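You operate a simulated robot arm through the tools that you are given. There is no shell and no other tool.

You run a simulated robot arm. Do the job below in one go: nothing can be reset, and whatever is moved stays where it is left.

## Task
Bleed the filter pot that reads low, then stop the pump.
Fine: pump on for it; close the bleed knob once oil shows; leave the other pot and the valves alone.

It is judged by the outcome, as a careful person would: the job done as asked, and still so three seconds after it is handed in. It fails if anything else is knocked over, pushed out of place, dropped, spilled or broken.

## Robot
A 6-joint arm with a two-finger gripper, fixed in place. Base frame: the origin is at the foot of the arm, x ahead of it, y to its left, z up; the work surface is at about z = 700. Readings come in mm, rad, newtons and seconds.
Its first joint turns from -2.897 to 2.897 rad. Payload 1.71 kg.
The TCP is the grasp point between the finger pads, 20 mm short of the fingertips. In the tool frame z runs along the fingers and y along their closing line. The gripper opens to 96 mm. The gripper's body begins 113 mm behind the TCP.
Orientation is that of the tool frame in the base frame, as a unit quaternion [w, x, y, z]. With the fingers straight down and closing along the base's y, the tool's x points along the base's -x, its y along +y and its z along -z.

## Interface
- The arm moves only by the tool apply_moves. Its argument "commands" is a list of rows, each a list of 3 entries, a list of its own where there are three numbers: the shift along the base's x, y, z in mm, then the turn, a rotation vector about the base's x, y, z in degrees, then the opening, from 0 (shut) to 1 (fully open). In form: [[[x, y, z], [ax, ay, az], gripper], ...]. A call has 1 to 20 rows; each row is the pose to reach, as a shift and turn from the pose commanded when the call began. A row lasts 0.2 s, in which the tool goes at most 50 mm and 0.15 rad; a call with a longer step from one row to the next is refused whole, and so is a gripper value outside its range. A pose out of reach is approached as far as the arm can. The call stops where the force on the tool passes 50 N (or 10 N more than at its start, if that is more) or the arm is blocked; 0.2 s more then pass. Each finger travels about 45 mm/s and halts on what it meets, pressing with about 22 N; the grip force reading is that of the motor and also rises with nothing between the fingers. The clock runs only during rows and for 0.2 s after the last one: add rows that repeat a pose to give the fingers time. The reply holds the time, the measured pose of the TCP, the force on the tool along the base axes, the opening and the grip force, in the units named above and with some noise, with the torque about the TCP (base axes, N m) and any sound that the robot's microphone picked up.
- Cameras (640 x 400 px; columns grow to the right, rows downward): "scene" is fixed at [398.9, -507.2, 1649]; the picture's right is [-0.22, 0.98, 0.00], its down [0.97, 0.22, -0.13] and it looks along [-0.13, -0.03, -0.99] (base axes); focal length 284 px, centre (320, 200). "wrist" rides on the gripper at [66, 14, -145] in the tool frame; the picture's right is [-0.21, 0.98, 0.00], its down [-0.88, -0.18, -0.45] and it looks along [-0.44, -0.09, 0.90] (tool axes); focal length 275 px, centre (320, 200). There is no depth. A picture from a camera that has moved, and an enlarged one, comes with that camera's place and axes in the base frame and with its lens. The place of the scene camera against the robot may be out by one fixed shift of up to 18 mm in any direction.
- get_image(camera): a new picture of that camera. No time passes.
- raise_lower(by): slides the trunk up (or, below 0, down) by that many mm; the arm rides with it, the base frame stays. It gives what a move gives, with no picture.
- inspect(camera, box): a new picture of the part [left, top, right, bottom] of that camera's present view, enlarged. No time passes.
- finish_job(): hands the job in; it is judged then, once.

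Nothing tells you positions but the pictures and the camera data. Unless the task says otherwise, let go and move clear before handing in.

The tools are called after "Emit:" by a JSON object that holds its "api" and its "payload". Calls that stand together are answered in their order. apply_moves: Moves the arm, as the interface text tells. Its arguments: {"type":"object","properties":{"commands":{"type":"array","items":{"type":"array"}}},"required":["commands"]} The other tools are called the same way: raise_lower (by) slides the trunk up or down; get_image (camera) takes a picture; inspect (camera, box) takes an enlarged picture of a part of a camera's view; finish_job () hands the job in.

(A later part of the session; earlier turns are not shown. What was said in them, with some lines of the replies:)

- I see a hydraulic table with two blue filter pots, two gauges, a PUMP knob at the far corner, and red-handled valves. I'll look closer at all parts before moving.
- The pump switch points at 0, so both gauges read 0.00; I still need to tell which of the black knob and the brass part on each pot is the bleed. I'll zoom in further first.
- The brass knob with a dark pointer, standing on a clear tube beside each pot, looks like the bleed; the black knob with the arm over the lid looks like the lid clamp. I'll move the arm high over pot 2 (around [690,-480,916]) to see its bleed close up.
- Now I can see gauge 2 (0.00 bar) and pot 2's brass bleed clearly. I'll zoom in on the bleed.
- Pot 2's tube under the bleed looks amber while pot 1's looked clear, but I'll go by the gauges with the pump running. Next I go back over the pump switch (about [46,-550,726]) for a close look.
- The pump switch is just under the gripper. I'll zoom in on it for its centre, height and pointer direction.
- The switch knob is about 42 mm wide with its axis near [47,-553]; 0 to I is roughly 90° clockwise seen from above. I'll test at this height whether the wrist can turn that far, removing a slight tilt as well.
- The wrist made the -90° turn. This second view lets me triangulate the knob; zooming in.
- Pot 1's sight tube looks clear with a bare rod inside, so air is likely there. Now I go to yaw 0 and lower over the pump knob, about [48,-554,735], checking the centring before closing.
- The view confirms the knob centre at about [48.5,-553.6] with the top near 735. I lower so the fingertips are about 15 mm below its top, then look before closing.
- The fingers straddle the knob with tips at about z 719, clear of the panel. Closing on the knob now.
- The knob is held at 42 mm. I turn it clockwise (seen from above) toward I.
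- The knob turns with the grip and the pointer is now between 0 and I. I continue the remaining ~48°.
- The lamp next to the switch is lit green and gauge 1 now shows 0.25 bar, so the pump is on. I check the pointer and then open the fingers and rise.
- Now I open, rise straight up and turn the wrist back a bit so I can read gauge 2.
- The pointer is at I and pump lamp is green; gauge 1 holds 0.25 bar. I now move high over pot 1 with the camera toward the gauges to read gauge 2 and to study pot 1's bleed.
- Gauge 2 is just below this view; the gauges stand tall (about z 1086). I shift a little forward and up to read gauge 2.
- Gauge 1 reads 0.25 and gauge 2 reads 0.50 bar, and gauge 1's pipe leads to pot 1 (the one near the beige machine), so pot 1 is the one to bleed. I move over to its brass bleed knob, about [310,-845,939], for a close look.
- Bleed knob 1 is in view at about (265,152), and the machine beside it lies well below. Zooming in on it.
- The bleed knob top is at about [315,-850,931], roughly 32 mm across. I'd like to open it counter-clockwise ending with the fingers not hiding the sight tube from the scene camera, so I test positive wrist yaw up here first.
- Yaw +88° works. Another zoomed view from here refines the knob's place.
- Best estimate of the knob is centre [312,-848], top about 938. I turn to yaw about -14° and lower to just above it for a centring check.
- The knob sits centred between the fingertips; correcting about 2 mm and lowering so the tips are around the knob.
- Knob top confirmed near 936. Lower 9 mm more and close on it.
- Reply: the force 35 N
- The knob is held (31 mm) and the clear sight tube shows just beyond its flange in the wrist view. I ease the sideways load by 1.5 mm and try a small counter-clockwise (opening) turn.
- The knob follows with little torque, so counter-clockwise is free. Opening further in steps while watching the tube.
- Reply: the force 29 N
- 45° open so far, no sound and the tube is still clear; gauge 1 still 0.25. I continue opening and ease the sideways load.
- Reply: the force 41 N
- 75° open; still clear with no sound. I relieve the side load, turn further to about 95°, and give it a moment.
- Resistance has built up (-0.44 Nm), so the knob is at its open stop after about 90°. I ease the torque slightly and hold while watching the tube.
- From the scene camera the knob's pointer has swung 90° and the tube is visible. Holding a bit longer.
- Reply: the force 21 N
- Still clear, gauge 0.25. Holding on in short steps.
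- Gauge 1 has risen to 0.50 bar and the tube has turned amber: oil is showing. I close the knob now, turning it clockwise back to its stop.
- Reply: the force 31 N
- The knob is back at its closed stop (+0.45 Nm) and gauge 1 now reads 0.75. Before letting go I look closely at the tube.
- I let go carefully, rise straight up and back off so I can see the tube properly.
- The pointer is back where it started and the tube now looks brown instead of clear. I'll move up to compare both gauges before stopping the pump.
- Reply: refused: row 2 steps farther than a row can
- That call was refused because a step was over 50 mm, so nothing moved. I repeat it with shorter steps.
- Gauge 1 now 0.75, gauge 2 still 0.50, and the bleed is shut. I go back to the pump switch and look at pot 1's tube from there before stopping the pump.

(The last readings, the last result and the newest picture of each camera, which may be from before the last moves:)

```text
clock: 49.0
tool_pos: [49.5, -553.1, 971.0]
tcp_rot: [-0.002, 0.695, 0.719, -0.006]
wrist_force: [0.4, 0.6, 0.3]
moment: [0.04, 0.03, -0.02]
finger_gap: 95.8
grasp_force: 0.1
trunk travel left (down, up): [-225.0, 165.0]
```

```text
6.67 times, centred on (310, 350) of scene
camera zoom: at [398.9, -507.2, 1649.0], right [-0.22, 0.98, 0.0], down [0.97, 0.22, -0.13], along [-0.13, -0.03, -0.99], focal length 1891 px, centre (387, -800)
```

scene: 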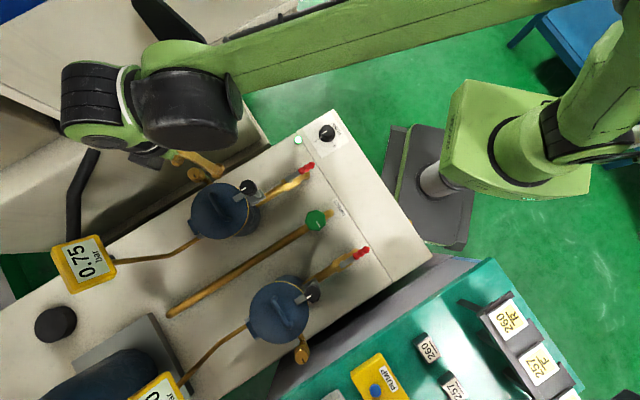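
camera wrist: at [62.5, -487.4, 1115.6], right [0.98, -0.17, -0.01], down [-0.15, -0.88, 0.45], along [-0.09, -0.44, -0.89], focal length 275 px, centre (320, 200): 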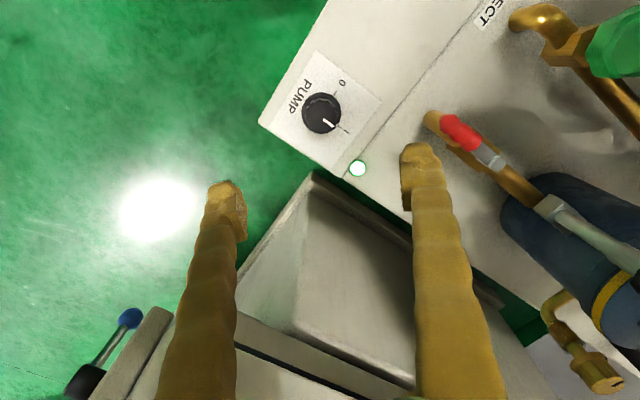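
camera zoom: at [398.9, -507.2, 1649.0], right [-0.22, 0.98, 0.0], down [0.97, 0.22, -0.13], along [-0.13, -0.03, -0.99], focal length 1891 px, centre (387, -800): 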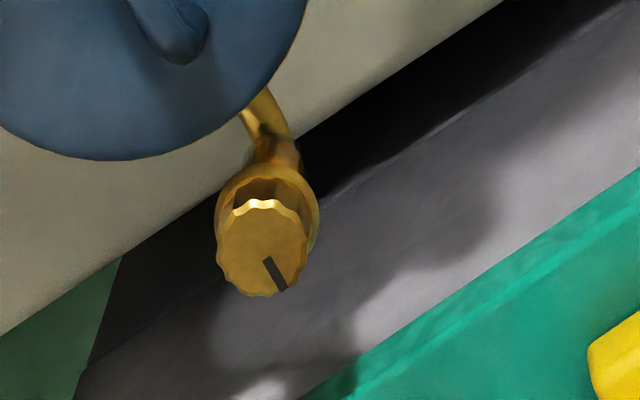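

Oil now stands amber in pot 1's tube, the knob pointer is back at closed, and nothing has spilled. Now I descend onto the pump switch to turn it back to 0.

Emit:
{"api": "apply_moves", "payload": {"commands": [[[-0.5, -1, -45], [0, 0, 0], 1], [[-0.5, -1, -90], [0, 0, 0], 1], [[-0.5, -1, -135], [0, 0, 0], 1], [[-0.5, -1, -175], [0, 0, 0], 1], [[-0.5, -1, -205], [0, 0, 0], 1], [[-0.5, -1, -222], [0, 0, 0], 1], [[-0.5, -1, -231], [0, 0, 0], 1], [[-0.5, -1, -231], [0, 0, 0], 1]]}}

Emit:
{"api": "get_image", "payload": {"camera": "wrist"}}

```text
clock: 50.8
tool_pos: [48.8, -555.5, 740.8]
tcp_rot: [-0.002, 0.695, 0.719, -0.006]
wrist_force: [-0.1, -0.6, -0.9]
moment: [0.0, 0.02, -0.01]
finger_gap: 96.0
grasp_force: 0.0
trunk travel left (down, up): [-225.0, 165.0]
```

```text
taken
camera wrist: at [61.7, -488.6, 884.9], right [0.99, -0.17, -0.01], down [-0.15, -0.88, 0.45], along [-0.09, -0.44, -0.89], focal length 275 px, centre (320, 200)
```

wrist: 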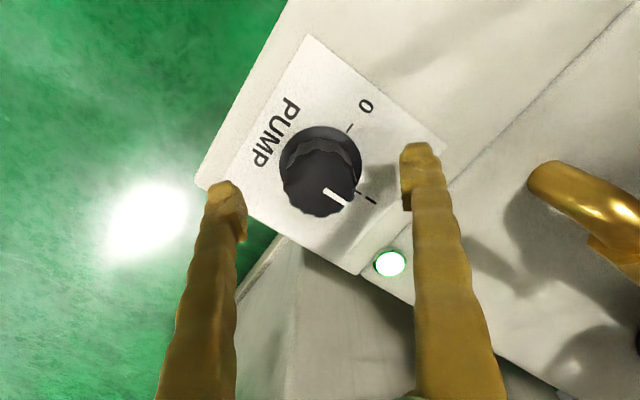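

Fingers straddle the switch squarely. I close on it and then turn it counter-clockwise back toward 0.

Emit:
{"api": "apply_moves", "payload": {"commands": [[[0, 0.5, 0], [0, 0, 0], 0.5], [[0, 0.5, 0], [0, 0, 0], 0.3], [[0, 0.5, 0], [0, 0, 0], 0.3], [[0, 0.5, 0], [0, 0, 0], 0.3], [[0, 0.5, 0], [0, 0, 0], 0.3], [[0, 0.5, 0], [0, 0, 0], 0.3]]}}

```text
clock: 52.2
tool_pos: [49.6, -554.6, 740.3]
tcp_rot: [-0.002, 0.695, 0.719, -0.006]
wrist_force: [10.5, 0.2, 0.5]
moment: [0.04, -0.16, 0.02]
finger_gap: 42.5
grasp_force: 35.3
trunk travel left (down, up): [-225.0, 165.0]
```

The switch is held at 42.5 mm. Turning it counter-clockwise by about 88°.

Emit:
{"api": "apply_moves", "payload": {"commands": [[[0.4, 0, 0], [0, 0, 8], 0.3], [[0.4, 0, 0], [0, 0, 16], 0.3], [[0.4, 0, 0], [0, 0, 24], 0.3], [[0.4, 0, 0], [0, 0, 32], 0.3], [[0.4, 0, 0], [0, 0, 40], 0.3], [[0.4, 0, 0], [0, 0, 48], 0.3], [[0.4, 0, 0], [0, 0, 56], 0.3], [[0.4, 0, 0], [0, 0, 64], 0.3], [[0.4, 0, 0], [0, 0, 72], 0.3], [[0.4, 0, 0], [0, 0, 80], 0.3], [[0.4, 0, 0], [0, 0, 88], 0.3], [[0.4, 0, 0], [0, 0, 88], 0.3]]}}

Emit:
{"api": "get_image", "payload": {"camera": "wrist"}}

Emit:
{"api": "get_image", "payload": {"camera": "scene"}}

```text
clock: 54.8
tool_pos: [49.6, -553.6, 741.2]
tcp_rot: [0.002, 0.0, 1.0, -0.004]
wrist_force: [15.7, 11.3, -6.1]
moment: [0.18, -0.25, 0.06]
finger_gap: 42.7
grasp_force: 34.8
trunk travel left (down, up): [-225.0, 165.0]
```

```text
taken
camera wrist: at [-17.2, -539.4, 885.3], right [0.2, 0.98, -0.01], down [0.87, -0.18, 0.45], along [0.44, -0.1, -0.89], focal length 275 px, centre (320, 200)
```

wrist: 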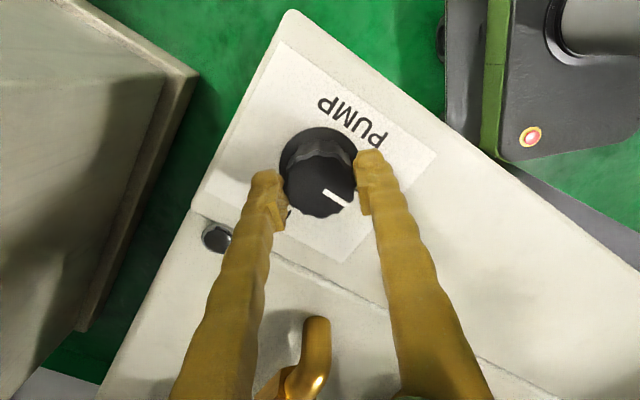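

```text
taken
```

scene: 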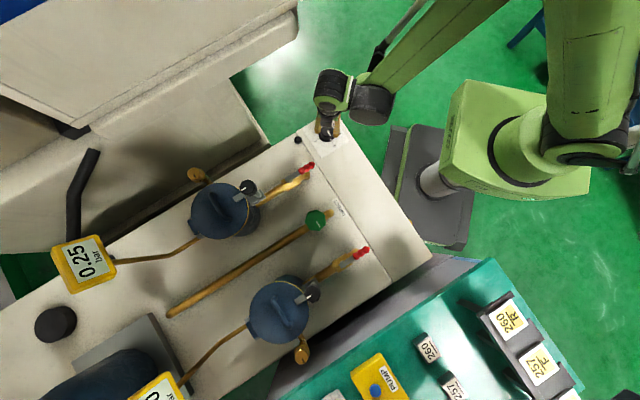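

The lamp is off and gauge 1 is falling; the switch is back at 0. I open the fingers, rise clear, and check everything.

Emit:
{"api": "apply_moves", "payload": {"commands": [[[0, 0, 0], [0, 0, 0], 0.6], [[0, 0, 0], [0, 0, 0], 1], [[0, 0, 0], [0, 0, 0], 1], [[0, 0, 0], [0, 0, 0], 1], [[0, 0, 0], [0, 0, 0], 1], [[0, 0, 15], [0, 0, 0], 1], [[0, 0, 50], [0, 0, 0], 1], [[0, 0, 95], [0, 0, 0], 1], [[0, 0, 140], [0, 0, 0], 1], [[0, 0, 185], [0, 0, 0], 1], [[0, 0, 230], [0, 0, 0], 1], [[10, 10, 270], [0, 0, 0], 1], [[10, 10, 270], [0, 0, 0], 1]]}}

Emit:
{"api": "get_image", "payload": {"camera": "scene"}}

Emit:
{"api": "inspect", "payload": {"camera": "scene", "box": [280, 100, 360, 160]}}

Emit:
{"api": "inspect", "payload": {"camera": "scene", "box": [40, 220, 220, 400]}}

Emit:
{"api": "inspect", "payload": {"camera": "scene", "box": [160, 140, 240, 200]}}

Emit:
{"api": "get_image", "payload": {"camera": "wrist"}}

```text
clock: 57.6
tool_pos: [58.2, -544.0, 1012.4]
tcp_rot: [0.002, 0.0, 1.0, -0.006]
wrist_force: [0.8, 0.5, -0.4]
moment: [-0.05, 0.02, 0.03]
finger_gap: 96.2
grasp_force: 0.1
trunk travel left (down, up): [-225.0, 165.0]
```

```text
taken
```

scene: 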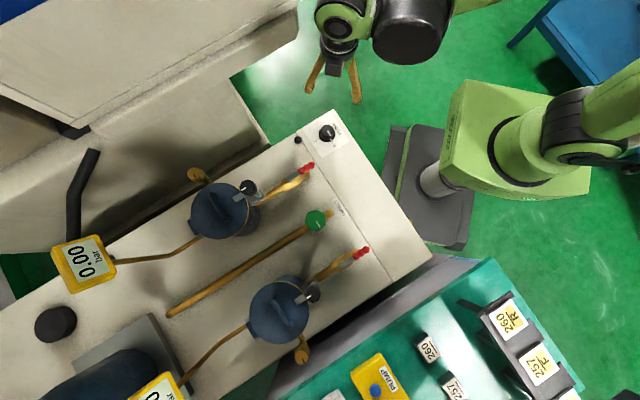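

```text
6.67 times, centred on (320, 130) of scene
camera zoom: at [398.9, -507.2, 1649.0], right [-0.22, 0.98, 0.0], down [0.97, 0.22, -0.13], along [-0.13, -0.03, -0.99], focal length 1891 px, centre (320, 667)
```

zoom: 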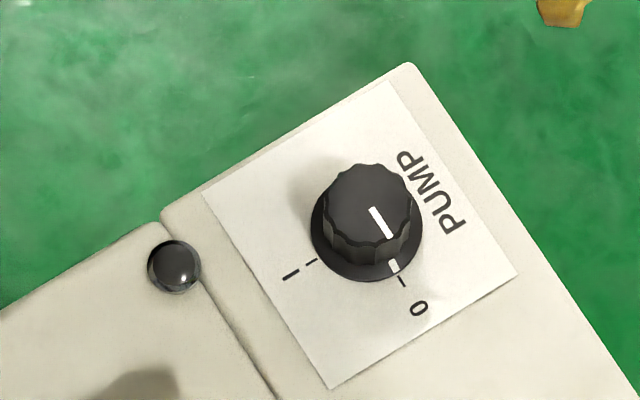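

```text
2.22 times, centred on (130, 310) of scene
camera zoom: at [398.9, -507.2, 1649.0], right [-0.22, 0.98, 0.0], down [0.97, 0.22, -0.13], along [-0.13, -0.03, -0.99], focal length 630 px, centre (742, -44)
```

zoom: 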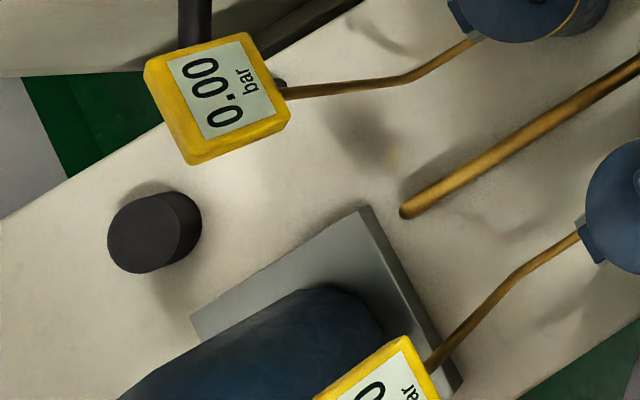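

```text
6.67 times, centred on (200, 170) of scene
camera zoom: at [398.9, -507.2, 1649.0], right [-0.22, 0.98, 0.0], down [0.97, 0.22, -0.13], along [-0.13, -0.03, -0.99], focal length 1891 px, centre (1120, 400)
```

zoom: 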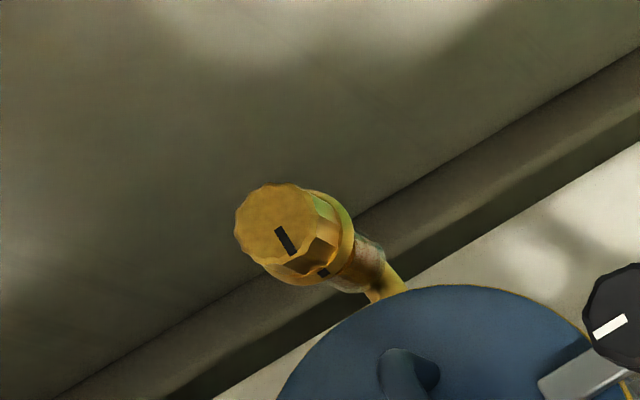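

```text
taken
camera wrist: at [-8.1, -529.5, 1156.3], right [0.21, 0.98, -0.01], down [0.87, -0.18, 0.45], along [0.44, -0.1, -0.89], focal length 275 px, centre (320, 200)
```

wrist: 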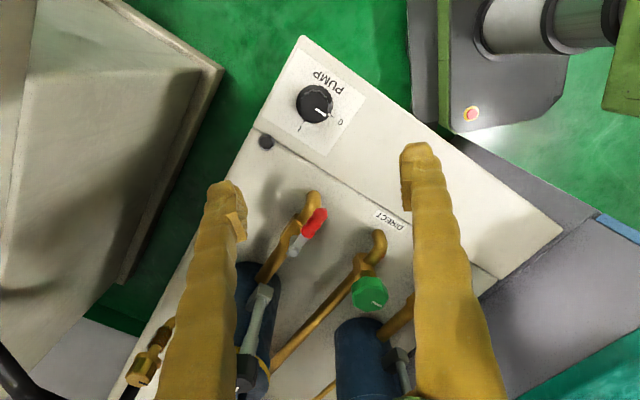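

The pump is off: its lamp is dark, the switch points at 0 and gauge 1 is back to 0.00. Pot 1's bleed is closed with oil showing in its tube. The arm is clear, and the other pot and the valves look untouched, so I hand the job in.

Emit:
{"api": "finish_job", "payload": {}}

```text
The job is handed in.
```

I bled the low filter pot, closed its bleed knob again and stopped the pump.

- **Which pot:** With the pump running, the gauge on the pot beside the beige machine read 0.25 bar. The other gauge read 0.50 bar.
- **Bleeding:** I opened the low pot's brass bleed knob about 90° to its stop. When I saw amber oil in the sight tube, I turned the knob back to its closed stop. That gauge then read 0.75 bar, and I saw no spill.
- **Pump:** The switch is back at 0, its lamp is off and the bled pot's gauge has dropped to 0.00.
- **Left alone:** I did not touch the other pot or the valves. The arm has let go and is raised clear.
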